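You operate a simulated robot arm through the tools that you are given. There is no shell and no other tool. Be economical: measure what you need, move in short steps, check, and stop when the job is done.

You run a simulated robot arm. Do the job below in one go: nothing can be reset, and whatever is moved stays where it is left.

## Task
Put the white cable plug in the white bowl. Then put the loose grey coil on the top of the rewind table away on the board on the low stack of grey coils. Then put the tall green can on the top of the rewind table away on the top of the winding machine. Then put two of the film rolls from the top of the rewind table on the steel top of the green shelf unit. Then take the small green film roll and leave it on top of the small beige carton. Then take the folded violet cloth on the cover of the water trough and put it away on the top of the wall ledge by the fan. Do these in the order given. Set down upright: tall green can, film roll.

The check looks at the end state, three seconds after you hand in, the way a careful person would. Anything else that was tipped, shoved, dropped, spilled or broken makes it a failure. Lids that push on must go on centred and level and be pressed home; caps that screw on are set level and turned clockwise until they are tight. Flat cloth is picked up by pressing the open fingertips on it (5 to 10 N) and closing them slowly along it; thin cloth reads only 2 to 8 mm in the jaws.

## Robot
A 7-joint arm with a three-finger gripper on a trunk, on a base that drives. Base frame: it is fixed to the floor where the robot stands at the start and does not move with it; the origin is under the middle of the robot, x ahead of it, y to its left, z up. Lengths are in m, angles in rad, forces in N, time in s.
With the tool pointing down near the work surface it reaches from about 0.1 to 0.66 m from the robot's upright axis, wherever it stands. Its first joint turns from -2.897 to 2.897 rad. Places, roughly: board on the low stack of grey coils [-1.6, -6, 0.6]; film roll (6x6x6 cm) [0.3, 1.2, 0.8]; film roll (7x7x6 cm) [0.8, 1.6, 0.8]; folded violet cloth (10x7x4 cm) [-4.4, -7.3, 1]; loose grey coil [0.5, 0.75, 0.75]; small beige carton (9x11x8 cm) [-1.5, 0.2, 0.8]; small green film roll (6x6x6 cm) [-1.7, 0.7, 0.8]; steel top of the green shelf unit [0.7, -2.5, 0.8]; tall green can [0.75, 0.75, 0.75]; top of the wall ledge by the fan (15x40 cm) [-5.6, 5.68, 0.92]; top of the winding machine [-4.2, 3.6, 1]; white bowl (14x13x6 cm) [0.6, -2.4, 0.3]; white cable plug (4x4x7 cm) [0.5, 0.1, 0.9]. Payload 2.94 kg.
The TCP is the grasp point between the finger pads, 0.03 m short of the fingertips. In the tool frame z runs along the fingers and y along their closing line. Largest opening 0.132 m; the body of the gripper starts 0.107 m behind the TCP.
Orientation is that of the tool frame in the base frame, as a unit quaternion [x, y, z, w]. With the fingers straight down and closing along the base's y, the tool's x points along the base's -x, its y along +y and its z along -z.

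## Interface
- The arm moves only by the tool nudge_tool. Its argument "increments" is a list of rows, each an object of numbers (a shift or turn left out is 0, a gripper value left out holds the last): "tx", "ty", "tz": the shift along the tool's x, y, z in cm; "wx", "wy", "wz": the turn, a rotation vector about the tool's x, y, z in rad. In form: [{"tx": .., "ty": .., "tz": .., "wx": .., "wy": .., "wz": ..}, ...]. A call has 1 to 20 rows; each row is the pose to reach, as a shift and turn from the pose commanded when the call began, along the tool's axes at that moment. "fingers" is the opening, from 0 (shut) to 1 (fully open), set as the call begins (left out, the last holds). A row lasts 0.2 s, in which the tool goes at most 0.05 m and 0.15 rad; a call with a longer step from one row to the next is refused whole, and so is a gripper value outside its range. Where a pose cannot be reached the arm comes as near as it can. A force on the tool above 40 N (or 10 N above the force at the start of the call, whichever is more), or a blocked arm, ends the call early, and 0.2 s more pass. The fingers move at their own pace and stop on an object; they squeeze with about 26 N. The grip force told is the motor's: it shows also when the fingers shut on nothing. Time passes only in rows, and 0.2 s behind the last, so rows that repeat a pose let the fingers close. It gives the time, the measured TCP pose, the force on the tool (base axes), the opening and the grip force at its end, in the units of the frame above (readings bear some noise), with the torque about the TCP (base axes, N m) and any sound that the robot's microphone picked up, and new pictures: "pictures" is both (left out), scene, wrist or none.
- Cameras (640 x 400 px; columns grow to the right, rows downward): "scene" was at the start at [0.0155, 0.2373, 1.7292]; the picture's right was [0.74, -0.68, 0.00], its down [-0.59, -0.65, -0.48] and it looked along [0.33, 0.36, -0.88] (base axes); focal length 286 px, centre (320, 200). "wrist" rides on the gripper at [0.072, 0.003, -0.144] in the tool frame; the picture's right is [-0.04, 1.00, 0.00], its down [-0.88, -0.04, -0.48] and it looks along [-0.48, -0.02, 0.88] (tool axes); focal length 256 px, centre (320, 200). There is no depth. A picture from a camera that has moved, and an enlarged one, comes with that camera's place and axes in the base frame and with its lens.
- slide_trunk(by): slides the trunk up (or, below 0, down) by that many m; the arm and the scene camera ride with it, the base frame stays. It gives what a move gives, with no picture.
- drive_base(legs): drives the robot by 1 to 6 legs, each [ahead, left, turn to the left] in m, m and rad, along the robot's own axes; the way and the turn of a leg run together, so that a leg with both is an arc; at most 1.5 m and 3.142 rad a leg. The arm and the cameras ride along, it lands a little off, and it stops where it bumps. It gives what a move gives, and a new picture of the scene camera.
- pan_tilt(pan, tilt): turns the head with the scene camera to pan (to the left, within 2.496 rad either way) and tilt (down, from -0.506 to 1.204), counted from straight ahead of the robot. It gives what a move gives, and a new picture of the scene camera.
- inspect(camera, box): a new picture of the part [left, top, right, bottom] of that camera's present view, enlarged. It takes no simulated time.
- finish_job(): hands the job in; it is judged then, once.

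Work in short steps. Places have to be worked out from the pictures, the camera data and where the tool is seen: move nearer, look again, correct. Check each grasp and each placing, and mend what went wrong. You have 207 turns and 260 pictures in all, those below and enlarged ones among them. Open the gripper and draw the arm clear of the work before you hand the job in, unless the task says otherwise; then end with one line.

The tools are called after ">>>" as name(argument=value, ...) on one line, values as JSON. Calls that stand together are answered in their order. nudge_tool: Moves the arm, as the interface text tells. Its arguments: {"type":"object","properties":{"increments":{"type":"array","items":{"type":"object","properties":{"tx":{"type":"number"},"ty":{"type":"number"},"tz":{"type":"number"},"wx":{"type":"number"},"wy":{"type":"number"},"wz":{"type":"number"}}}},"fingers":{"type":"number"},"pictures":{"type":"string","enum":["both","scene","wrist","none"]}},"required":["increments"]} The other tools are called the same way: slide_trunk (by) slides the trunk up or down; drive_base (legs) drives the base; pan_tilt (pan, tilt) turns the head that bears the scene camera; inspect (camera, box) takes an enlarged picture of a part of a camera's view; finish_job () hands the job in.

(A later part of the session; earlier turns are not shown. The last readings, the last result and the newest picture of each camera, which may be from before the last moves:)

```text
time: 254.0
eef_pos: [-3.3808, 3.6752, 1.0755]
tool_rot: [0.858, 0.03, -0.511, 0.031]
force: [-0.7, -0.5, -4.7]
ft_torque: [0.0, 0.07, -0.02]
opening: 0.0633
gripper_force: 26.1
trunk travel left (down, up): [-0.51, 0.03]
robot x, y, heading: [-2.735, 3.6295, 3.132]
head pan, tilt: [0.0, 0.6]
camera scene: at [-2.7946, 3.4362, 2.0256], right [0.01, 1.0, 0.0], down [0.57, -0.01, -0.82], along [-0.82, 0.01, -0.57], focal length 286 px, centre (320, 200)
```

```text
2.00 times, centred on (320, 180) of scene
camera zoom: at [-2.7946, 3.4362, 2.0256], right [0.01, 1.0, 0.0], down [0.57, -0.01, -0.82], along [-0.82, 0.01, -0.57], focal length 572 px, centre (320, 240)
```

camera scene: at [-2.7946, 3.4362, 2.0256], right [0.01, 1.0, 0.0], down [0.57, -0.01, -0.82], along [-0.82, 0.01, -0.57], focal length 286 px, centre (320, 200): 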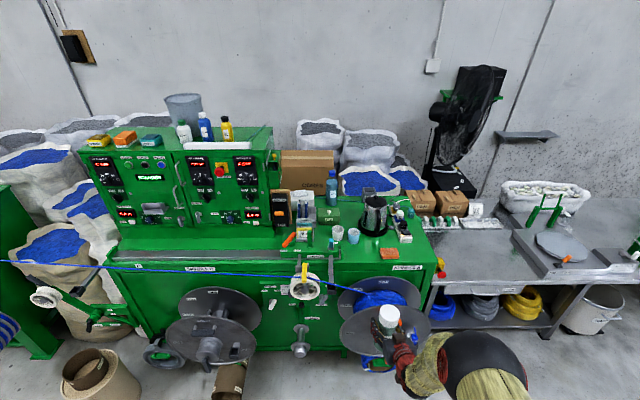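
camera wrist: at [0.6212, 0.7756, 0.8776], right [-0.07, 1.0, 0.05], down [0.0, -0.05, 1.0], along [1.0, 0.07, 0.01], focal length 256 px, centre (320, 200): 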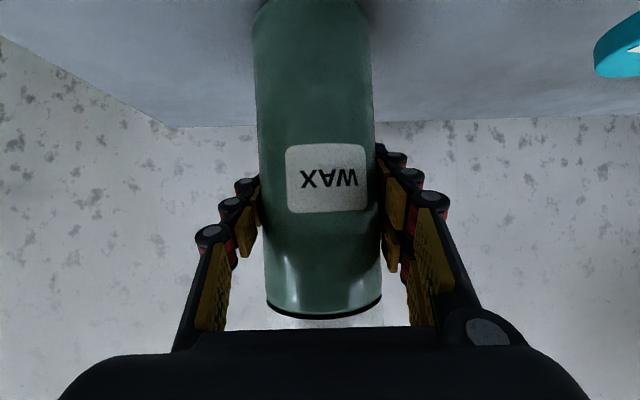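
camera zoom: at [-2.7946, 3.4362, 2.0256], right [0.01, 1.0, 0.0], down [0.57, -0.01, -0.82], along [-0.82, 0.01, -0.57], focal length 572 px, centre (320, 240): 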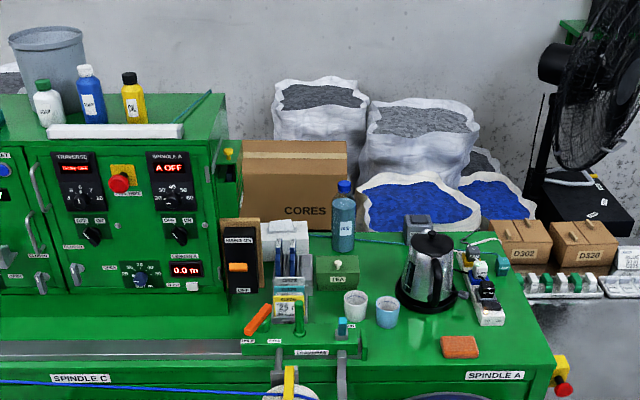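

Triangulation gives deck z≈0.92, front edge x≈-3.77; the free gap is centred at ≈(-3.855, 3.66). I drive in and extend the can over it.

>>> drive_base(legs=[[0.28, 0, 0]])

>>> nudge_tool(increments=[{"tx": -1.9, "tz": 3.5}, {"tx": -3.8, "tz": 7}, {"tx": -5.6, "tz": 10.5}, {"tx": -7.5, "tz": 14}, {"tx": -7.5, "tz": 14}])

>>> inspect(camera="scene", box=[260, 180, 480, 320])

```text
time: 255.9
eef_pos: [-3.6593, 3.6789, 1.0746]
tool_rot: [0.858, 0.03, -0.511, 0.031]
force: [-0.6, 0.0, -4.8]
ft_torque: [0.01, 0.0, 0.02]
opening: 0.0632
gripper_force: 26.2
trunk travel left (down, up): [-0.51, 0.03]
robot x, y, heading: [-3.0106, 3.6278, 3.134]
head pan, tilt: [0.0, 0.6]
camera scene: at [-3.0741, 3.4396, 2.0256], right [0.01, 1.0, 0.0], down [0.57, -0.01, -0.82], along [-0.82, 0.01, -0.57], focal length 286 px, centre (320, 200)
```

scene: 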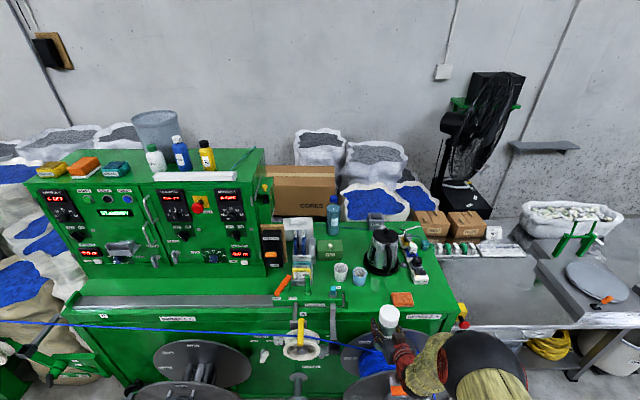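

```text
time: 257.1
eef_pos: [-3.8168, 3.6665, 1.0736]
tool_rot: [0.858, 0.03, -0.512, 0.031]
force: [-0.5, 0.2, -4.7]
ft_torque: [-0.01, 0.02, 0.0]
opening: 0.0633
gripper_force: 25.7
trunk travel left (down, up): [-0.51, 0.03]
robot x, y, heading: [-3.0135, 3.6298, 3.128]
head pan, tilt: [0.0, 0.6]
camera scene: at [-3.0716, 3.4396, 2.0257], right [0.01, 1.0, 0.0], down [0.57, -0.01, -0.82], along [-0.82, 0.01, -0.57], focal length 286 px, centre (320, 200)
camera wrist: at [-3.6565, 3.6763, 1.0787], right [0.06, -1.0, 0.06], down [0.0, 0.06, 1.0], along [-1.0, -0.06, 0.0], focal length 256 px, centre (320, 200)
```

scene: 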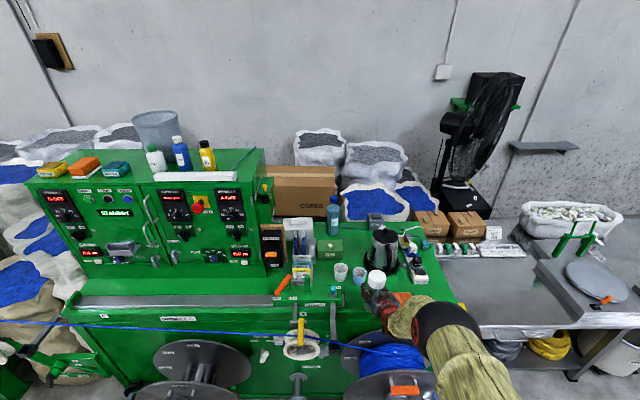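
wrist: 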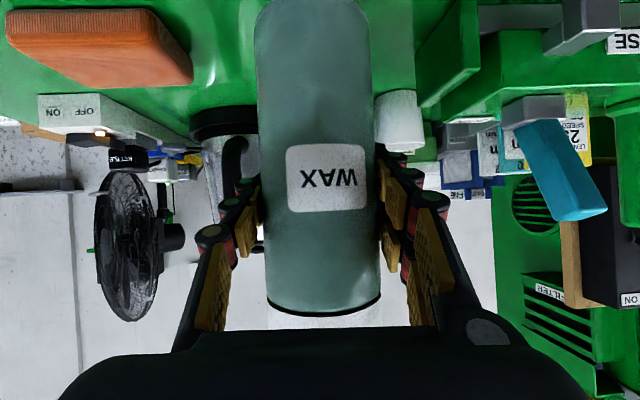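

```text
2.86 times, centred on (370, 250) of scene
camera zoom: at [-3.0716, 3.4396, 2.0257], right [0.01, 1.0, 0.0], down [0.57, -0.01, -0.82], along [-0.82, 0.01, -0.57], focal length 817 px, centre (177, 57)
```

zoom: 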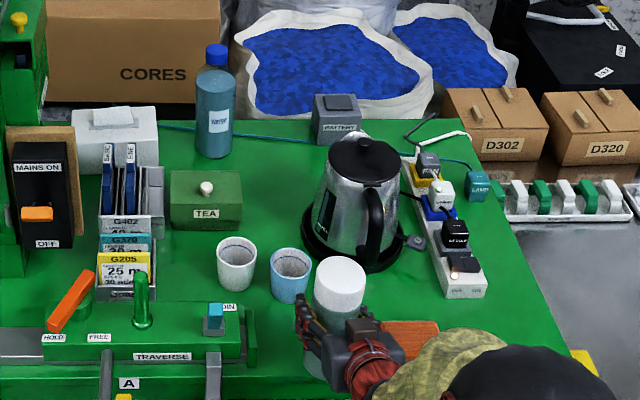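

I move 3 cm further back and then lower in small steps while watching the force.

>>> nudge_tool(increments=[{"tx": -1.4, "tz": 2.6}, {"tx": 0.4, "tz": 3.5}, {"tx": 1.2, "tz": 4}], pictures="none")

>>> inspect(camera="scene", box=[300, 220, 460, 320])

>>> inspect(camera="wrist", box=[0, 0, 640, 400])

```text
time: 257.9
eef_pos: [-3.847, 3.6636, 1.0447]
tool_rot: [0.858, 0.03, -0.512, 0.031]
force: [0.2, 0.0, -5.4]
ft_torque: [0.0, 0.01, 0.02]
opening: 0.0634
gripper_force: 26.3
trunk travel left (down, up): [-0.51, 0.03]
robot x, y, heading: [-3.0125, 3.6302, 3.129]
head pan, tilt: [0.0, 0.6]
```

```text
4.00 times, centred on (380, 270) of scene
camera zoom: at [-3.0728, 3.4395, 2.0257], right [0.01, 1.0, 0.0], down [0.57, -0.01, -0.82], along [-0.82, 0.01, -0.57], focal length 1144 px, centre (80, -80)
```

zoom: 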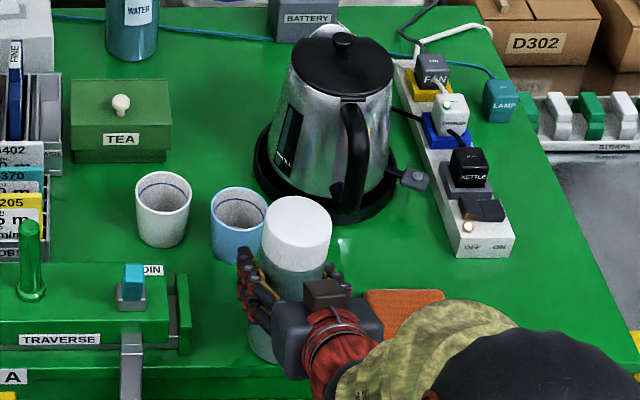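

```text
1.00 times, centred on (320, 200) of wrist (not enlarged: the box is as wide or as high as the picture)
camera zoom: at [-3.6866, 3.6738, 1.0492], right [0.06, -1.0, 0.06], down [0.0, 0.06, 1.0], along [-1.0, -0.06, 0.0], focal length 256 px, centre (320, 200)
```

zoom: 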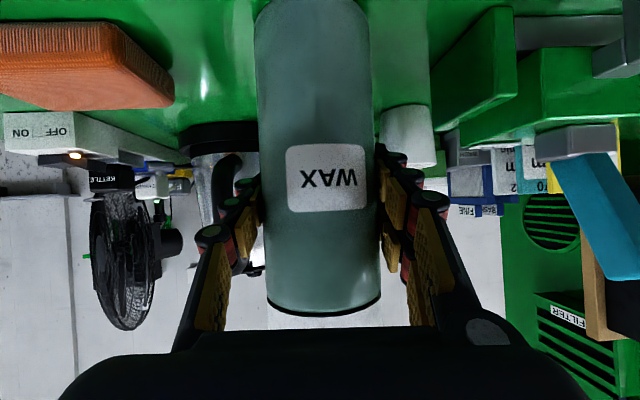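

I shift 1 cm away from the blue cup and lower gently until contact.

>>> nudge_tool(increments=[{"ty": -1.0}, {"tx": 0.4, "ty": -1.0, "tz": 0.2}, {"tx": 0.8, "ty": -1.0, "tz": 0.4}, {"tx": 1.1, "ty": -1.0, "tz": 0.6}, {"tx": 1.4, "ty": -1.0, "tz": 0.8}], pictures="none")

```text
time: 259.1
eef_pos: [-3.8481, 3.6742, 1.0333]
tool_rot: [0.857, 0.029, -0.514, 0.03]
force: [-6.0, 1.3, 19.0]
ft_torque: [0.44, 0.13, -0.05]
opening: 0.064
gripper_force: 26.1
trunk travel left (down, up): [-0.51, 0.03]
robot x, y, heading: [-3.0117, 3.6284, 3.131]
head pan, tilt: [0.0, 0.6]
```

Contact. I ease off a little and open the fingers partway.

>>> nudge_tool(increments=[{"tx": -0.45, "tz": -0.25}, {"tx": -0.45, "tz": -0.25}], pictures="none")

>>> nudge_tool(increments=[{}, {}, {}, {}], fingers=0.66)

>>> inspect(camera="scene", box=[300, 220, 460, 320])

```text
time: 259.7
eef_pos: [-3.8457, 3.6734, 1.0321]
tool_rot: [0.859, 0.029, -0.51, 0.031]
force: [-1.2, 0.3, 5.6]
ft_torque: [0.27, 0.17, -0.02]
opening: 0.064
gripper_force: 25.9
trunk travel left (down, up): [-0.51, 0.03]
robot x, y, heading: [-3.013, 3.6283, 3.132]
head pan, tilt: [0.0, 0.6]
```

```text
time: 260.7
eef_pos: [-3.847, 3.672, 1.033]
tool_rot: [0.858, 0.029, -0.513, 0.03]
force: [-0.6, 0.1, 0.6]
ft_torque: [0.0, 0.04, 0.03]
opening: 0.0873
gripper_force: 0.0
trunk travel left (down, up): [-0.51, 0.03]
robot x, y, heading: [-3.0141, 3.6307, 3.134]
head pan, tilt: [0.0, 0.6]
camera scene: at [-3.072, 3.4396, 2.0257], right [0.01, 1.0, 0.0], down [0.57, -0.01, -0.82], along [-0.82, 0.01, -0.57], focal length 286 px, centre (320, 200)
camera wrist: at [-3.6873, 3.683, 1.0386], right [0.06, -1.0, 0.06], down [0.0, 0.06, 1.0], along [-1.0, -0.06, 0.0], focal length 256 px, centre (320, 200)
```

scene: 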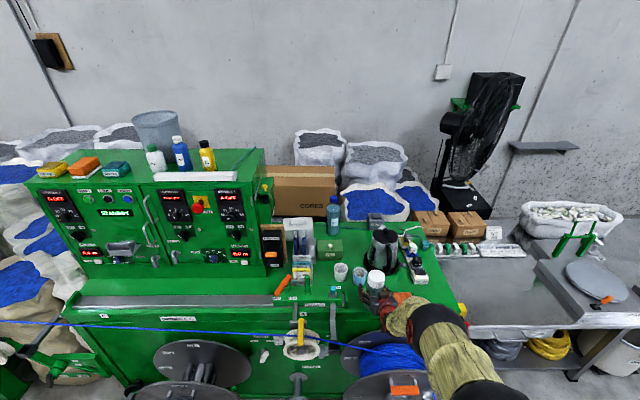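
wrist: 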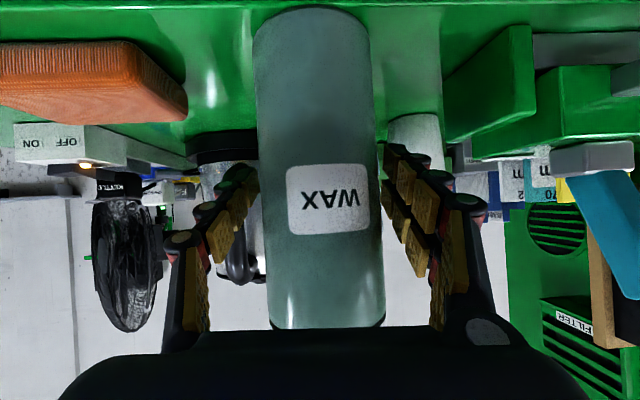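

```text
4.00 times, centred on (380, 270) of scene
camera zoom: at [-3.072, 3.4396, 2.0257], right [0.01, 1.0, 0.0], down [0.57, -0.01, -0.82], along [-0.82, 0.01, -0.57], focal length 1144 px, centre (80, -80)
```

zoom: 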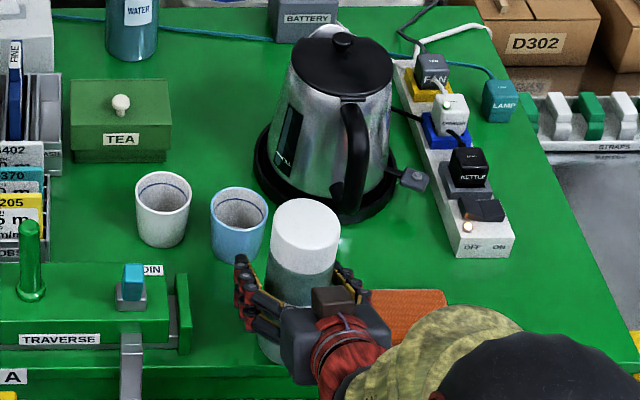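

The can stands upright on the deck. I withdraw straight back.

>>> nudge_tool(increments=[{"tx": 1.2, "ty": 0.2, "tz": -2.2}, {"tx": 2.6, "ty": 0.45, "tz": -4.8}, {"tx": 4.4, "ty": 0.75, "tz": -8.2}, {"tx": 6.2, "ty": 1.1, "tz": -11.6}, {"tx": 8, "ty": 1.4, "tz": -14.8}])

>>> drive_base(legs=[[-0.4, 0, 0]])

>>> inspect(camera="scene", box=[260, 160, 480, 300])

```text
time: 261.9
eef_pos: [-3.6782, 3.6749, 1.0362]
tool_rot: [0.858, 0.028, -0.512, 0.033]
force: [0.7, 0.6, 0.1]
ft_torque: [0.0, -0.03, 0.02]
opening: 0.0871
gripper_force: 0.1
trunk travel left (down, up): [-0.51, 0.03]
robot x, y, heading: [-3.0118, 3.6302, 3.133]
head pan, tilt: [0.0, 0.6]
camera scene: at [-3.0711, 3.4399, 2.0258], right [0.01, 1.0, 0.0], down [0.56, -0.01, -0.83], along [-0.83, 0.01, -0.56], focal length 286 px, centre (320, 200)
camera wrist: at [-3.518, 3.6847, 1.0402], right [0.06, -1.0, 0.07], down [0.0, 0.07, 1.0], along [-1.0, -0.06, 0.0], focal length 256 px, centre (320, 200)
```

scene: 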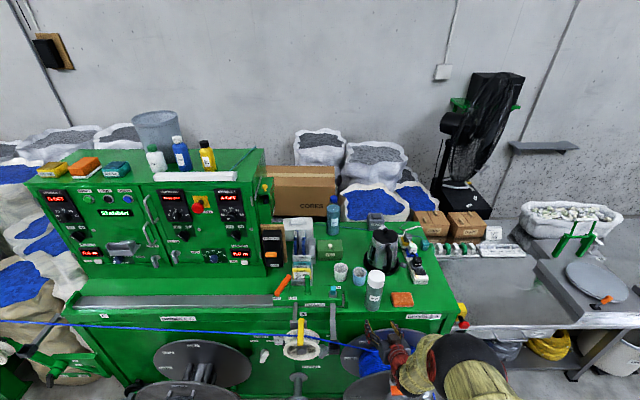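
wrist: 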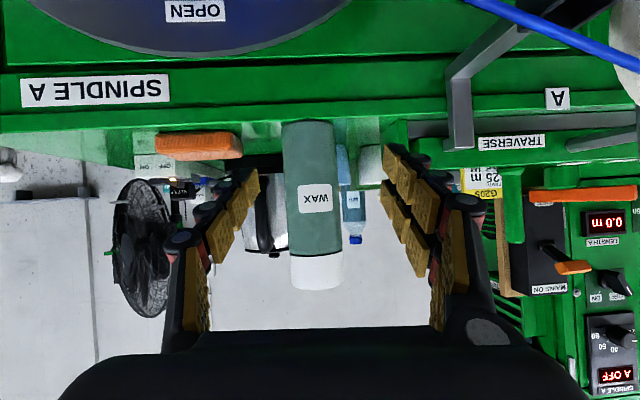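

```text
time: 264.4
eef_pos: [-3.2777, 3.6692, 1.0363]
tool_rot: [0.858, 0.029, -0.512, 0.033]
force: [-0.2, -0.6, 0.6]
ft_torque: [-0.01, 0.0, 0.0]
opening: 0.087
gripper_force: 0.0
trunk travel left (down, up): [-0.51, 0.03]
robot x, y, heading: [-2.6094, 3.6287, 3.13]
head pan, tilt: [0.0, 0.6]
camera scene: at [-2.6696, 3.4352, 2.0258], right [0.01, 1.0, 0.0], down [0.56, -0.01, -0.83], along [-0.83, 0.01, -0.56], focal length 286 px, centre (320, 200)
```

scene: 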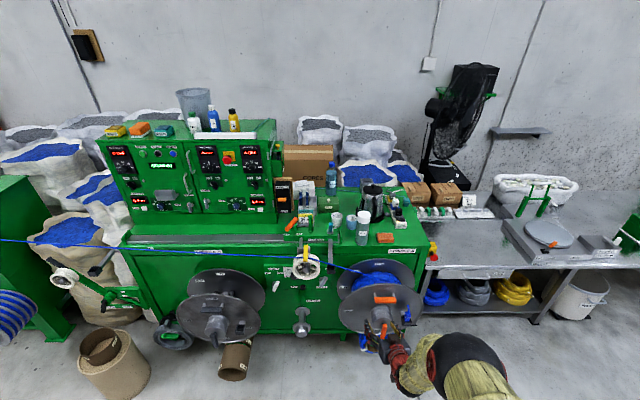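

```text
2.86 times, centred on (370, 230) of scene
camera zoom: at [-2.6696, 3.4352, 2.0258], right [0.01, 1.0, 0.0], down [0.56, -0.01, -0.83], along [-0.83, 0.01, -0.56], focal length 817 px, centre (177, 114)
```

zoom: 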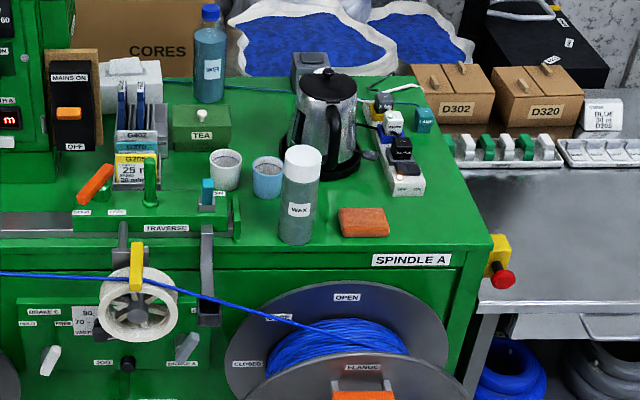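

Task 3 is done. I level the tool and drive back to the rewind table for the film rolls, retracing my route.

>>> nudge_tool(increments=[{"wy": 0.14, "tz": -2}, {"wy": 0.28, "tz": -4, "tx": 1}, {"wy": 0.42, "tz": -6, "tx": 2}, {"wy": 0.56, "tz": -8, "tx": 3}, {"wy": 0.7, "tz": -10, "tx": 3}, {"wy": 0.84, "tz": -12, "tx": 3}, {"wy": 0.98, "tz": -14, "tx": 3}, {"wy": 1.085, "tz": -15, "tx": 3}, {"wy": 1.085, "tz": -15, "tx": 3}], pictures="none")

>>> drive_base(legs=[[-0.6, -0.25, 0.01], [-1.3, 0, 0], [-0.3, 0, 0], [0, 0, -1.571]])

```text
time: 266.4
eef_pos: [-3.1327, 3.6828, 1.0792]
tool_rot: [0.999, 0.043, 0.006, 0.015]
force: [-0.3, 1.0, -0.4]
ft_torque: [-0.03, 0.0, 0.02]
opening: 0.0872
gripper_force: 0.0
out of reach, approached as far as the arm can: row 7, 8
trunk travel left (down, up): [-0.51, 0.03]
robot x, y, heading: [-2.6098, 3.6247, 3.132]
head pan, tilt: [0.0, 0.6]
```

```text
time: 281.6
eef_pos: [-0.3589, 4.3968, 1.0813]
tool_rot: [0.74, -0.673, -0.007, 0.013]
force: [-0.1, -1.2, -0.2]
ft_torque: [-0.03, -0.01, -0.01]
opening: 0.087
gripper_force: 0.0
trunk travel left (down, up): [-0.51, 0.03]
robot x, y, heading: [-0.4109, 3.8706, 1.569]
head pan, tilt: [0.0, 0.6]
camera scene: at [-0.5993, 3.9322, 2.0257], right [1.0, 0.0, 0.0], down [0.0, -0.57, -0.82], along [0.0, 0.82, -0.57], focal length 286 px, centre (320, 200)
```

scene: 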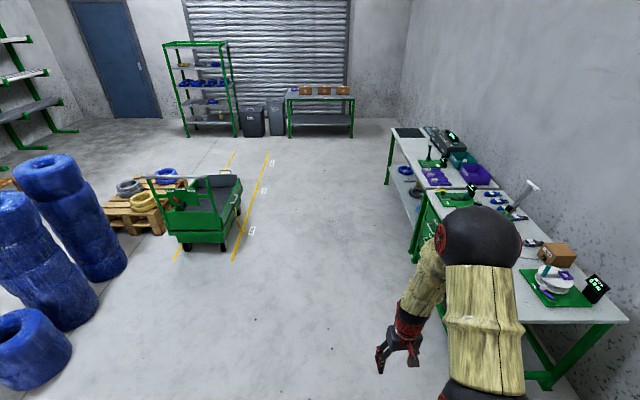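

I back down along y to the table and turn to face it.

>>> drive_base(legs=[[-1.4, 0, 0], [-1.23, 0, 0], [0, 0, -1.571], [0.2, 0, 0]])

>>> slide_trunk(by=-0.15)

>>> pan_tilt(pan=0.0, tilt=0.9)

```text
time: 299.5
eef_pos: [0.3188, 1.1901, 1.0786]
tool_rot: [-0.048, 0.999, 0.013, -0.005]
force: [0.3, -0.1, -0.4]
ft_torque: [0.0, 0.05, 0.02]
opening: 0.0871
gripper_force: 0.1
trunk travel left (down, up): [-0.51, 0.03]
robot x, y, heading: [-0.2042, 1.24, 0.003]
head pan, tilt: [0.0, 0.6]
camera scene: at [-0.1414, 1.4296, 2.0256], right [0.0, -1.0, 0.0], down [-0.57, 0.0, -0.82], along [0.82, 0.0, -0.57], focal length 286 px, centre (320, 200)
```

scene: 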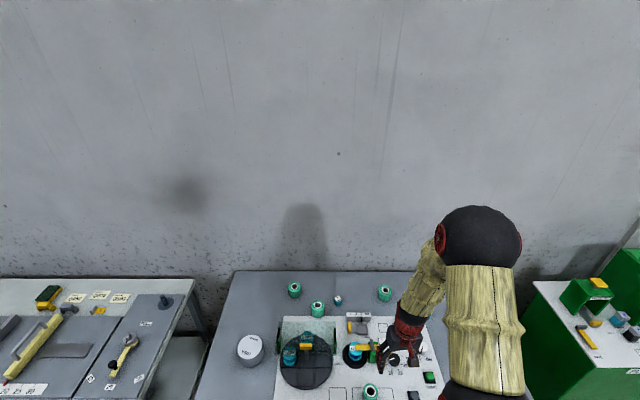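

```text
time: 301.2
eef_pos: [0.3184, 1.1901, 0.9296]
tool_rot: [-0.049, 0.999, 0.014, -0.006]
force: [0.1, 0.4, -0.6]
ft_torque: [-0.03, -0.01, 0.03]
opening: 0.087
gripper_force: 0.1
trunk travel left (down, up): [-0.36, 0.18]
robot x, y, heading: [-0.2048, 1.2443, 0.0]
head pan, tilt: [0.0, 0.6]
```

```text
time: 302.0
eef_pos: [0.318, 1.1899, 0.93]
tool_rot: [-0.049, 0.999, 0.014, -0.005]
force: [-0.1, -0.5, -0.2]
ft_torque: [-0.02, 0.02, 0.01]
opening: 0.0869
gripper_force: 0.0
trunk travel left (down, up): [-0.36, 0.18]
robot x, y, heading: [-0.2041, 1.2419, 0.0]
head pan, tilt: [0.0, 0.901]
camera scene: at [-0.1568, 1.4295, 1.851], right [0.0, -1.0, 0.0], down [-0.78, 0.0, -0.62], along [0.62, 0.0, -0.78], focal length 286 px, centre (320, 200)
```

scene: 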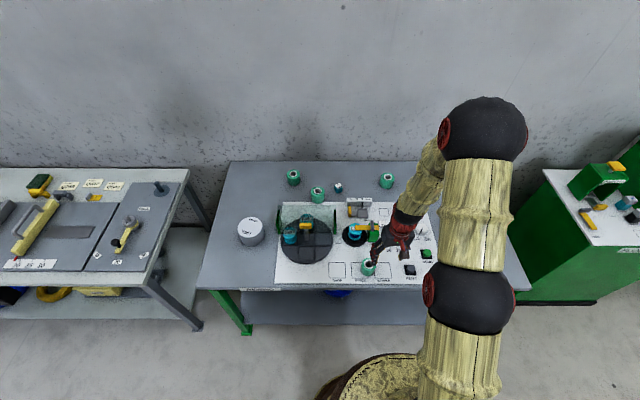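

The front roll is at about (0.326, 1.244). I straighten the tool and centre over it.

>>> nudge_tool(increments=[{"tx": -0.5, "ty": 2, "wx": 0.014, "wy": -0.005, "wz": 0.05}, {"tx": -1.3, "ty": 4, "wx": 0.028, "wy": -0.011, "wz": 0.098}, {"tx": -1.3, "ty": 5.3, "wx": 0.028, "wy": -0.011, "wz": 0.098}, {"tx": -1.3, "ty": 5.3, "wx": 0.028, "wy": -0.011, "wz": 0.098}], fingers=0.75, pictures="wrist")

>>> inspect(camera="scene", box=[280, 160, 440, 300])

```text
time: 303.0
eef_pos: [0.3255, 1.2435, 0.9312]
tool_rot: [0.0, 1.0, 0.0, 0.001]
force: [0.1, 0.1, -0.6]
ft_torque: [-0.02, 0.01, -0.01]
opening: 0.099
gripper_force: 0.1
trunk travel left (down, up): [-0.36, 0.18]
robot x, y, heading: [-0.2012, 1.2377, 0.0]
head pan, tilt: [0.0, 0.901]
camera wrist: at [0.2533, 1.2471, 1.0747], right [0.04, 1.0, 0.0], down [0.88, -0.04, 0.48], along [0.48, -0.02, -0.88], focal length 256 px, centre (320, 200)
```

wrist: 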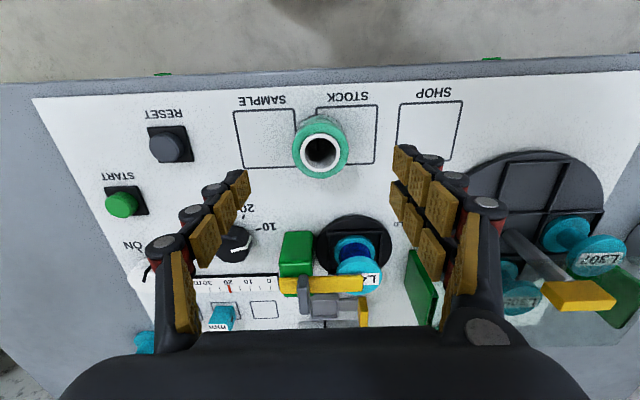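

```text
2.86 times, centred on (360, 230) of scene
camera zoom: at [-0.1569, 1.4296, 1.8509], right [0.0, -1.0, 0.0], down [-0.78, 0.0, -0.62], along [0.62, 0.0, -0.78], focal length 817 px, centre (206, 114)
```

zoom: 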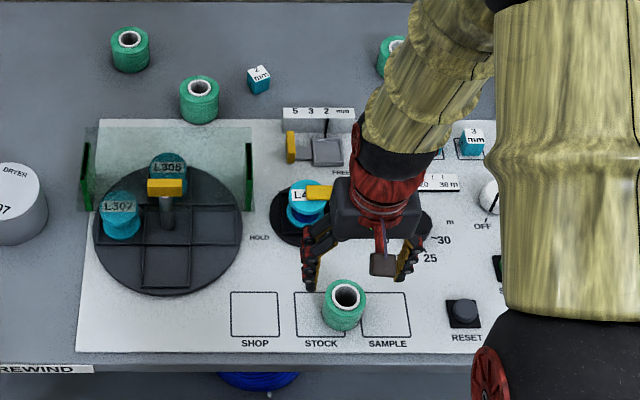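

Roll centre is ≈(0.333, 1.242). I descend to grip it.

>>> nudge_tool(increments=[{"tx": -0.7, "ty": -0.1, "tz": 3.5}, {"tx": -0.7, "ty": -0.1, "tz": 7}, {"tx": -0.7, "ty": -0.1, "tz": 9}, {"tx": -0.7, "ty": -0.1, "tz": 10}], pictures="wrist")

```text
time: 304.0
eef_pos: [0.3328, 1.2435, 0.8299]
tool_rot: [-0.001, 1.0, -0.001, 0.001]
force: [-0.6, -0.5, -0.2]
ft_torque: [0.01, -0.01, -0.01]
opening: 0.0992
gripper_force: 0.1
trunk travel left (down, up): [-0.36, 0.18]
robot x, y, heading: [-0.2014, 1.2425, 0.003]
head pan, tilt: [0.0, 0.901]
camera wrist: at [0.2606, 1.246, 0.9735], right [0.04, 1.0, 0.0], down [0.88, -0.04, 0.48], along [0.48, -0.02, -0.88], focal length 256 px, centre (320, 200)
```

wrist: 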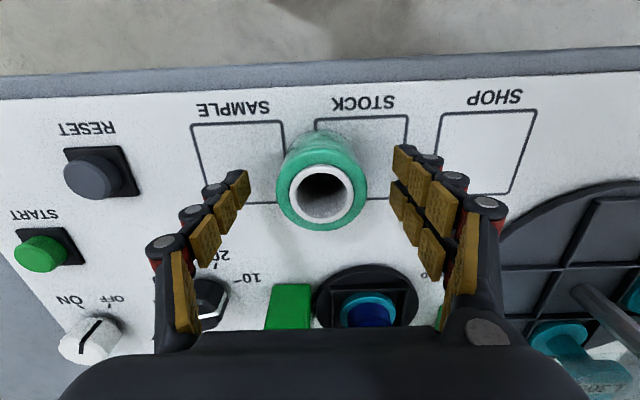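

The roll top is at z≈0.82; I descend 2 cm and close.

>>> nudge_tool(increments=[{"tz": 1}, {"tz": 1.8}, {"tz": 1.8}], pictures="none")

>>> nudge_tool(increments=[{}, {}, {}, {}, {}], fingers=0, pictures="wrist")

```text
time: 304.8
eef_pos: [0.3336, 1.2436, 0.8116]
tool_rot: [0.0, 1.0, -0.001, 0.0]
force: [0.2, -0.2, -0.6]
ft_torque: [-0.01, 0.02, 0.01]
opening: 0.0991
gripper_force: 0.1
trunk travel left (down, up): [-0.36, 0.18]
robot x, y, heading: [-0.2028, 1.2421, 0.001]
head pan, tilt: [0.0, 0.901]
```

```text
time: 306.0
eef_pos: [0.3345, 1.2452, 0.8153]
tool_rot: [-0.002, 1.0, 0.0, 0.003]
force: [-4.7, 2.6, 16.3]
ft_torque: [0.33, 0.54, 0.1]
opening: 0.0527
gripper_force: 26.0
trunk travel left (down, up): [-0.36, 0.18]
robot x, y, heading: [-0.2033, 1.239, -0.0]
head pan, tilt: [0.0, 0.901]
stopped in row 5: the force on the tool passed its limit at 43 N (the readings are from after the stop); the commanded pose is now the measured one
camera wrist: at [0.2614, 1.2476, 0.9586], right [0.04, 1.0, 0.0], down [0.88, -0.04, 0.48], along [0.48, -0.02, -0.88], focal length 256 px, centre (320, 200)
```

wrist: 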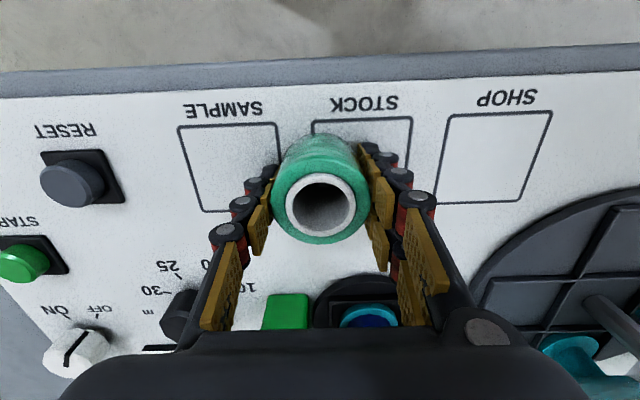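

Gripped. I lift, back off and drive to the shelf unit.

>>> nudge_tool(increments=[{"tz": -1.5}, {"tz": -5}, {"tz": -9}, {"tz": -13}, {"tz": -17}, {"tz": -21}], pictures="none")

>>> drive_base(legs=[[-0.25, 0, 0], [0, -1.4, 0], [0, -1.4, 0], [0, -1.0, 0], [0.45, 0, 0]])

>>> inspect(camera="wrist", box=[0, 0, 640, 400])

```text
time: 307.4
eef_pos: [0.3332, 1.2445, 1.0249]
tool_rot: [-0.001, 1.0, 0.0, 0.002]
force: [-0.6, 0.1, -0.8]
ft_torque: [0.0, -0.08, -0.02]
opening: 0.0527
gripper_force: 25.7
trunk travel left (down, up): [-0.36, 0.18]
robot x, y, heading: [-0.2009, 1.2387, 0.0]
head pan, tilt: [0.0, 0.901]
```

```text
time: 329.4
eef_pos: [0.5424, -2.5256, 1.0243]
tool_rot: [-0.006, 1.0, 0.0, 0.002]
force: [1.0, -0.2, -1.4]
ft_torque: [-0.01, 0.03, -0.02]
opening: 0.0519
gripper_force: 25.8
trunk travel left (down, up): [-0.36, 0.18]
robot x, y, heading: [0.0032, -2.5335, 0.012]
head pan, tilt: [0.0, 0.901]
camera scene: at [0.0497, -2.3451, 1.8509], right [0.01, -1.0, 0.0], down [-0.78, -0.01, -0.62], along [0.62, 0.01, -0.78], focal length 286 px, centre (320, 200)
```

scene: 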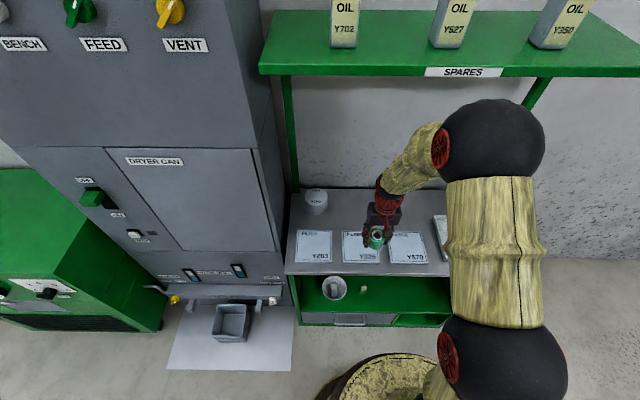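

```text
1.00 times, centred on (320, 200) of wrist (not enlarged: the box is as wide or as high as the picture)
camera zoom: at [0.47, -2.5232, 1.1669], right [0.03, 1.0, 0.0], down [0.88, -0.03, 0.48], along [0.48, -0.02, -0.88], focal length 256 px, centre (320, 200)
```

zoom: 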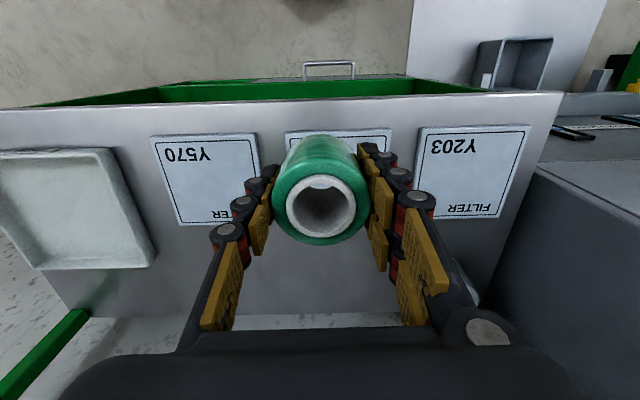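

The free strip behind the filters runs x≈0.72-0.95. I drive 0.14 m closer and extend the arm over it.

>>> drive_base(legs=[[0.14, 0, -0.01]])

>>> nudge_tool(increments=[{"tx": -3.5, "ty": 1.5}, {"tx": -7, "ty": 3}, {"tx": -10.5, "ty": 5}, {"tx": -10.5, "ty": 5, "tz": 4}, {"tx": -10.5, "ty": 5, "tz": 7}], pictures="wrist")

```text
time: 330.7
eef_pos: [0.6836, -2.5288, 1.0233]
tool_rot: [-0.001, 1.0, 0.0, 0.001]
force: [0.4, 0.5, -1.9]
ft_torque: [0.01, 0.02, 0.0]
opening: 0.0521
gripper_force: 25.8
trunk travel left (down, up): [-0.36, 0.18]
robot x, y, heading: [0.1419, -2.5327, 0.005]
head pan, tilt: [0.0, 0.901]
camera scene: at [0.1925, -2.3443, 1.8509], right [0.0, -1.0, 0.0], down [-0.78, 0.0, -0.62], along [0.62, 0.0, -0.78], focal length 286 px, centre (320, 200)
```

scene: 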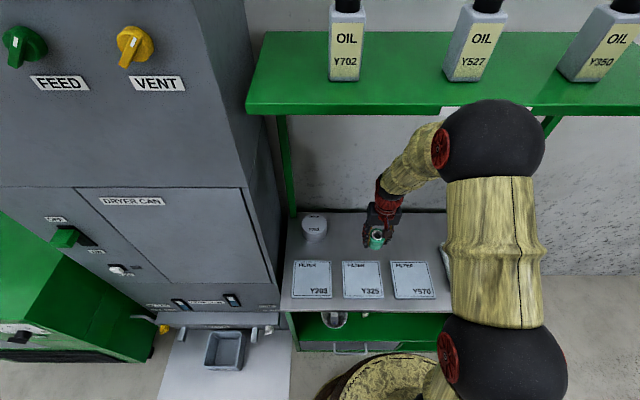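

```text
time: 331.9
eef_pos: [0.7911, -2.4768, 0.9528]
tool_rot: [-0.002, 1.0, -0.001, 0.002]
force: [1.4, 0.2, -1.4]
ft_torque: [-0.03, 0.1, 0.01]
opening: 0.0522
gripper_force: 25.7
trunk travel left (down, up): [-0.36, 0.18]
robot x, y, heading: [0.1463, -2.5328, 0.009]
head pan, tilt: [0.0, 0.901]
camera wrist: at [0.7173, -2.4745, 1.0959], right [0.04, 1.0, 0.0], down [0.88, -0.04, 0.48], along [0.48, -0.02, -0.88], focal length 256 px, centre (320, 200)
```

wrist: 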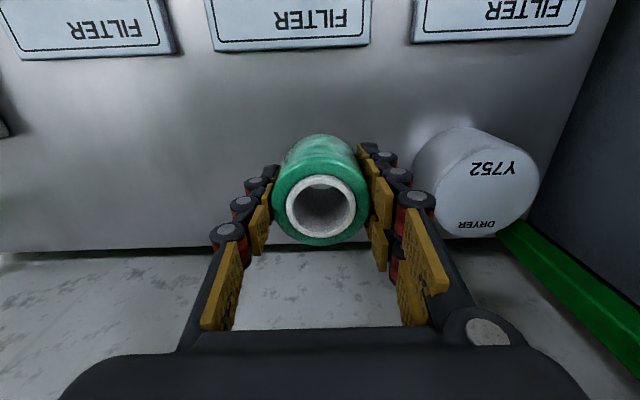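

Position is good: behind the filters, left of the tray and clear of the dryer tin. I lower to contact.

>>> nudge_tool(increments=[{"tz": 3}, {"tz": 5.5}, {"tz": 7}, {"tz": 8}, {"tz": 8.8}, {"tz": 9.4}, {"tz": 10}], pictures="none")

```text
time: 333.5
eef_pos: [0.7897, -2.4788, 0.8547]
tool_rot: [0.0, 1.0, 0.0, 0.003]
force: [-0.3, 0.7, -0.6]
ft_torque: [0.02, 0.04, 0.01]
opening: 0.0522
gripper_force: 26.0
trunk travel left (down, up): [-0.36, 0.18]
robot x, y, heading: [0.1452, -2.5315, 0.007]
head pan, tilt: [0.0, 0.901]
```

>>> nudge_tool(increments=[{"tz": 0.5}, {"tz": 1}, {"tz": 1.5}, {"tz": 2}], pictures="wrist")

```text
time: 334.5
eef_pos: [0.7893, -2.4778, 0.8337]
tool_rot: [-0.001, 1.0, 0.0, 0.003]
force: [-0.3, 0.7, -1.7]
ft_torque: [-0.01, -0.01, 0.04]
opening: 0.0522
gripper_force: 25.3
trunk travel left (down, up): [-0.36, 0.18]
robot x, y, heading: [0.145, -2.5341, 0.01]
head pan, tilt: [0.0, 0.901]
camera wrist: at [0.716, -2.4756, 0.9776], right [0.04, 1.0, 0.0], down [0.88, -0.04, 0.48], along [0.48, -0.02, -0.88], focal length 256 px, centre (320, 200)
```

wrist: 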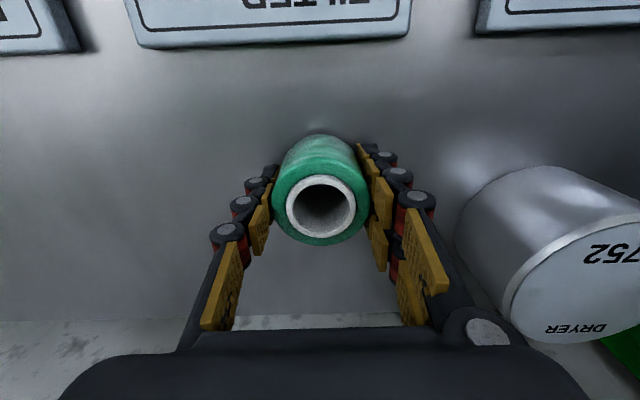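

Not yet touching; I continue in small steps.

>>> nudge_tool(increments=[{"tz": 0.4}, {"tz": 0.8}, {"tz": 1.2}, {"tz": 1.6}], pictures="none")

```text
time: 335.3
eef_pos: [0.7906, -2.4789, 0.8289]
tool_rot: [-0.002, 1.0, 0.001, 0.005]
force: [-9.9, 0.3, 23.5]
ft_torque: [0.54, 0.76, 0.26]
opening: 0.0519
gripper_force: 25.4
trunk travel left (down, up): [-0.36, 0.18]
robot x, y, heading: [0.1446, -2.5339, -0.001]
head pan, tilt: [0.0, 0.901]
stopped in row 3: the force on the tool passed its limit at 47 N (the readings are from after the stop); the commanded pose is now the measured one
```

Contact. I relieve 2 mm, open, and lift off.

>>> nudge_tool(increments=[{"tz": -0.15}, {"tz": -0.15}], pictures="none")

>>> nudge_tool(increments=[{}, {}, {}, {}], fingers=0.62, pictures="none")

>>> nudge_tool(increments=[{"tz": -2}, {"tz": -5}, {"tz": -9}, {"tz": -13}, {"tz": -17}, {"tz": -21}], pictures="wrist")

```text
time: 335.9
eef_pos: [0.7908, -2.4795, 0.829]
tool_rot: [-0.002, 1.0, 0.0, 0.005]
force: [-9.0, -0.2, 18.9]
ft_torque: [0.42, 0.65, 0.14]
opening: 0.0521
gripper_force: 26.3
trunk travel left (down, up): [-0.36, 0.18]
robot x, y, heading: [0.1424, -2.5291, 0.004]
head pan, tilt: [0.0, 0.901]
```

```text
time: 336.9
eef_pos: [0.7912, -2.4788, 0.8272]
tool_rot: [-0.001, 1.0, 0.0, 0.005]
force: [0.1, -0.4, -0.3]
ft_torque: [-0.01, 0.02, -0.02]
opening: 0.0819
gripper_force: 0.1
trunk travel left (down, up): [-0.36, 0.18]
robot x, y, heading: [0.1438, -2.5321, 0.006]
head pan, tilt: [0.0, 0.901]
```

```text
time: 338.3
eef_pos: [0.7824, -2.4776, 1.0314]
tool_rot: [-0.003, 1.0, -0.001, -0.003]
force: [-6.4, -0.1, -16.4]
ft_torque: [-0.08, -0.68, 0.02]
opening: 0.0817
gripper_force: 0.1
trunk travel left (down, up): [-0.36, 0.18]
robot x, y, heading: [0.1465, -2.5318, 0.006]
head pan, tilt: [0.0, 0.901]
camera wrist: at [0.7104, -2.4753, 1.1755], right [0.04, 1.0, 0.0], down [0.88, -0.03, 0.47], along [0.47, -0.02, -0.88], focal length 256 px, centre (320, 200)
```

wrist: 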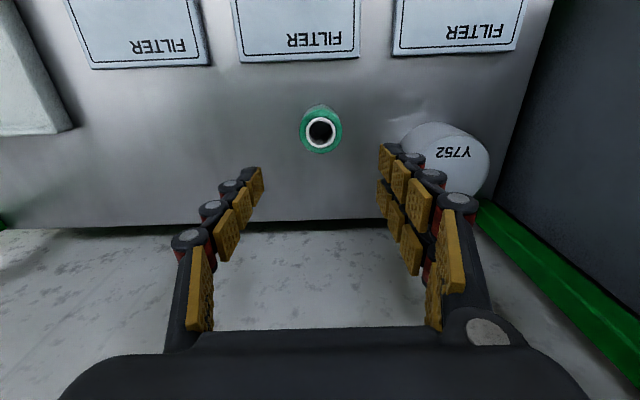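

The roll stands upright, but the reading shows a downward push: the hand/wrist probably touches the overhead shelf. I lower 5 cm and retract.

>>> nudge_tool(increments=[{"tz": 2}, {"tz": 5}, {"tx": 3, "tz": 5}, {"tx": 7, "tz": 5}, {"tx": 11, "tz": 5}, {"tx": 15, "tz": 5}], pictures="scene")

```text
time: 339.7
eef_pos: [0.64, -2.4793, 0.9887]
tool_rot: [-0.001, 1.0, -0.001, 0.004]
force: [-0.8, -0.1, 0.0]
ft_torque: [-0.03, -0.03, 0.01]
opening: 0.0819
gripper_force: 0.1
trunk travel left (down, up): [-0.36, 0.18]
robot x, y, heading: [0.1443, -2.5373, 0.007]
head pan, tilt: [0.0, 0.901]
camera scene: at [0.1893, -2.3443, 1.851], right [0.0, -1.0, 0.0], down [-0.78, 0.0, -0.62], along [0.62, 0.0, -0.78], focal length 286 px, centre (320, 200)
```

scene: 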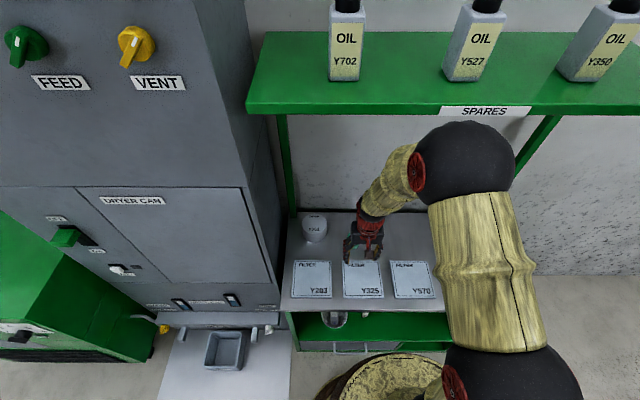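

Bottles above are undisturbed. Now I go back for a second roll, the one near (0.80, 1.10), which needs the tilted tool as with the can.

>>> drive_base(legs=[[-0.45, 0, 0], [0, 1.4, 0], [0, 1.4, 0], [0, 0.88, -0.005], [0.22, 0, 0]])

>>> nudge_tool(increments=[{"tx": 3, "ty": -3, "tz": -4}, {"tx": 6, "ty": -6, "tz": -8}, {"tx": 10, "ty": -9, "tz": -11}, {"tx": 12, "ty": -10.5, "tz": -14}, {"tx": 12, "ty": -10.5, "tz": -14}], pictures="none")

```text
time: 361.2
eef_pos: [0.3826, 1.2182, 0.9867]
tool_rot: [-0.004, 1.0, -0.001, 0.004]
force: [-0.6, -1.1, -0.8]
ft_torque: [-0.02, 0.05, 0.0]
opening: 0.082
gripper_force: 0.2
trunk travel left (down, up): [-0.36, 0.18]
robot x, y, heading: [-0.1148, 1.1616, 0.006]
head pan, tilt: [0.0, 0.901]
camera scene: at [-0.0678, 1.3504, 1.8509], right [0.01, -1.0, 0.0], down [-0.78, -0.01, -0.62], along [0.62, 0.01, -0.78], focal length 286 px, centre (320, 200)
```

scene: 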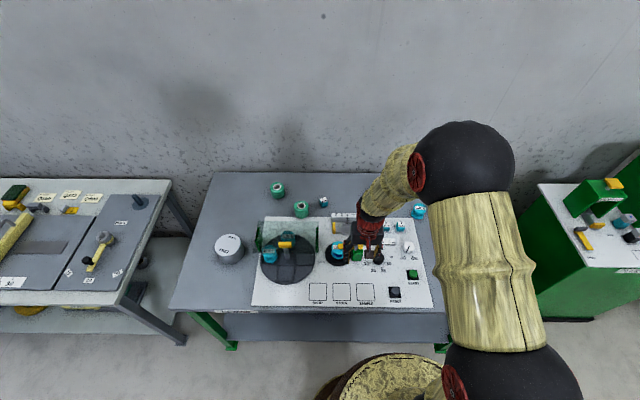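

```text
refused: row 1 steps farther than a row can; nothing moved
```

I redo the move in smaller steps and then tilt the tool forward.

>>> nudge_tool(increments=[{"tx": 2, "ty": -2, "tz": -3}, {"tx": 4, "ty": -4, "tz": -6}, {"tx": 6, "ty": -6, "tz": -9}, {"tx": 8, "ty": -8, "tz": -12}, {"tx": 10, "ty": -10, "tz": -14}, {"tx": 12, "ty": -10.5, "tz": -14}], pictures="none")

>>> nudge_tool(increments=[{"tx": -4, "tz": 2, "wy": -0.1}, {"tx": -8, "tz": 4, "wy": -0.24}, {"tx": -12, "tz": 6, "wy": -0.38}, {"tx": -16, "tz": 8, "wy": -0.52}, {"tx": -20, "tz": 10, "wy": -0.66}, {"tx": -22, "tz": 11, "wy": -0.8}, {"tx": -22, "tz": 11, "wy": -0.94}, {"tx": -22, "tz": 11, "wy": -1.08}, {"tx": -22, "tz": 11, "wy": -1.08}], fingers=0.75)

```text
time: 362.6
eef_pos: [0.261, 1.1119, 1.1257]
tool_rot: [-0.004, 1.0, 0.001, 0.004]
force: [0.2, 0.4, -0.4]
ft_torque: [0.0, -0.07, 0.02]
opening: 0.0818
gripper_force: 0.1
trunk travel left (down, up): [-0.36, 0.18]
robot x, y, heading: [-0.1128, 1.1564, 0.01]
head pan, tilt: [0.0, 0.901]
```

```text
time: 364.6
eef_pos: [0.4835, 1.1041, 1.0234]
tool_rot: [-0.001, 0.856, 0.011, 0.516]
force: [0.2, 0.3, 0.0]
ft_torque: [0.0, -0.01, 0.01]
opening: 0.099
gripper_force: 0.0
out of reach, approached as far as the arm can: row 5, 6, 7, 8, 9
trunk travel left (down, up): [-0.36, 0.18]
robot x, y, heading: [-0.1132, 1.1587, 0.012]
head pan, tilt: [0.0, 0.901]
camera scene: at [-0.0695, 1.3505, 1.851], right [0.01, -1.0, 0.0], down [-0.78, -0.01, -0.62], along [0.62, 0.01, -0.78], focal length 286 px, centre (320, 200)
camera wrist: at [0.322, 1.1052, 1.0267], right [0.01, 1.0, 0.06], down [-0.01, -0.06, 1.0], along [1.0, -0.01, 0.01], focal length 256 px, centre (320, 200)
```

scene: 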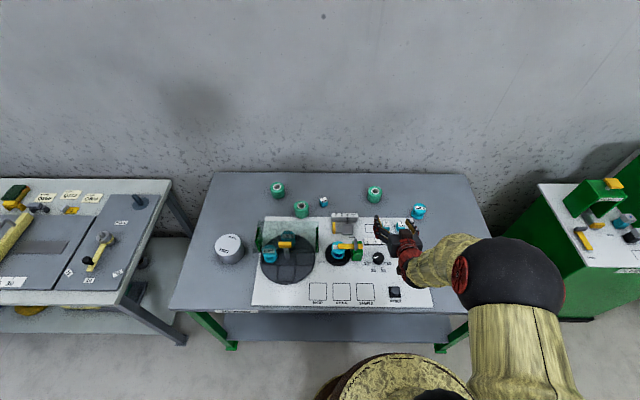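
wrist: 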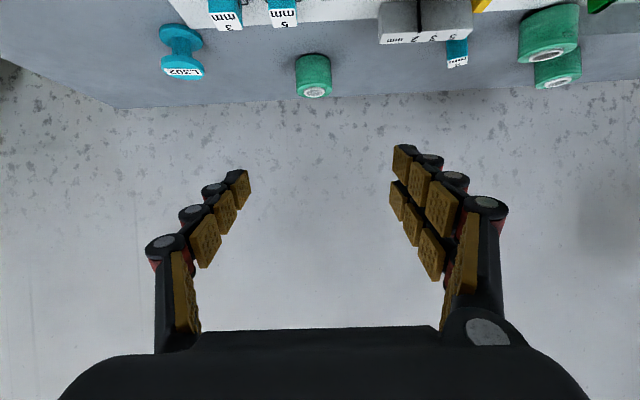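

The roll is at ≈(0.80, 1.10). I drive 4 cm closer and line up on a slanting approach that clears the small cubes.

>>> drive_base(legs=[[0.04, 0, 0]])

>>> nudge_tool(increments=[{"tx": 1.5, "ty": -0.2, "tz": 3.6}, {"tx": 3, "ty": -0.4, "tz": 7.2}, {"tx": 4.5, "ty": -0.6, "tz": 10.8}, {"tx": 5.9, "ty": -0.8, "tz": 14.4}, {"tx": 5.9, "ty": -0.8, "tz": 14.4}], pictures="wrist")

```text
time: 365.4
eef_pos: [0.5239, 1.1061, 1.0223]
tool_rot: [-0.001, 0.857, 0.012, 0.515]
force: [-1.1, -0.4, -0.4]
ft_torque: [-0.01, 0.0, 0.0]
opening: 0.0989
gripper_force: 0.0
trunk travel left (down, up): [-0.36, 0.18]
robot x, y, heading: [-0.0751, 1.1612, 0.009]
head pan, tilt: [0.0, 0.901]
camera scene: at [-0.0276, 1.3507, 1.8509], right [0.01, -1.0, 0.0], down [-0.78, -0.01, -0.62], along [0.62, 0.01, -0.78], focal length 286 px, centre (320, 200)
```

scene: 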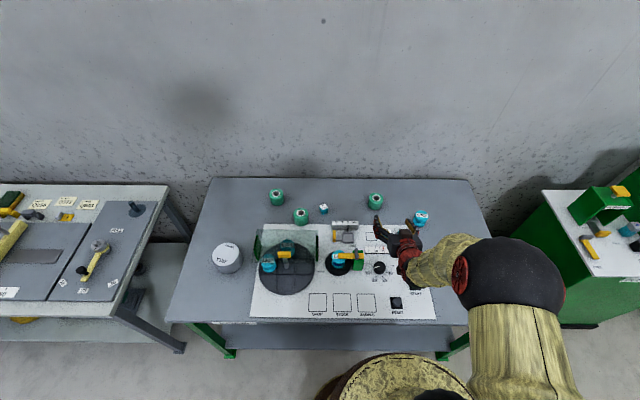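

```text
time: 366.6
eef_pos: [0.6225, 1.0947, 0.9042]
tool_rot: [-0.007, 0.857, 0.014, 0.515]
force: [0.6, 0.1, 0.4]
ft_torque: [0.01, 0.0, 0.01]
opening: 0.0992
gripper_force: 0.1
out of reach, approached as far as the arm can: row 3, 4, 5
trunk travel left (down, up): [-0.36, 0.18]
robot x, y, heading: [-0.073, 1.1573, 0.009]
head pan, tilt: [0.0, 0.901]
camera wrist: at [0.4606, 1.0925, 0.9075], right [-0.01, 1.0, 0.06], down [-0.01, -0.06, 1.0], along [1.0, 0.01, 0.01], focal length 256 px, centre (320, 200)
```

wrist: 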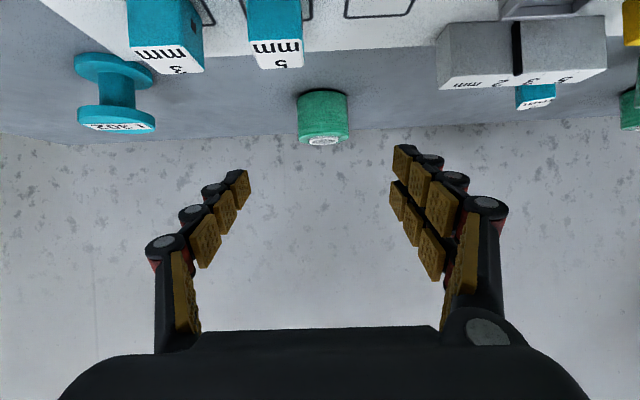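

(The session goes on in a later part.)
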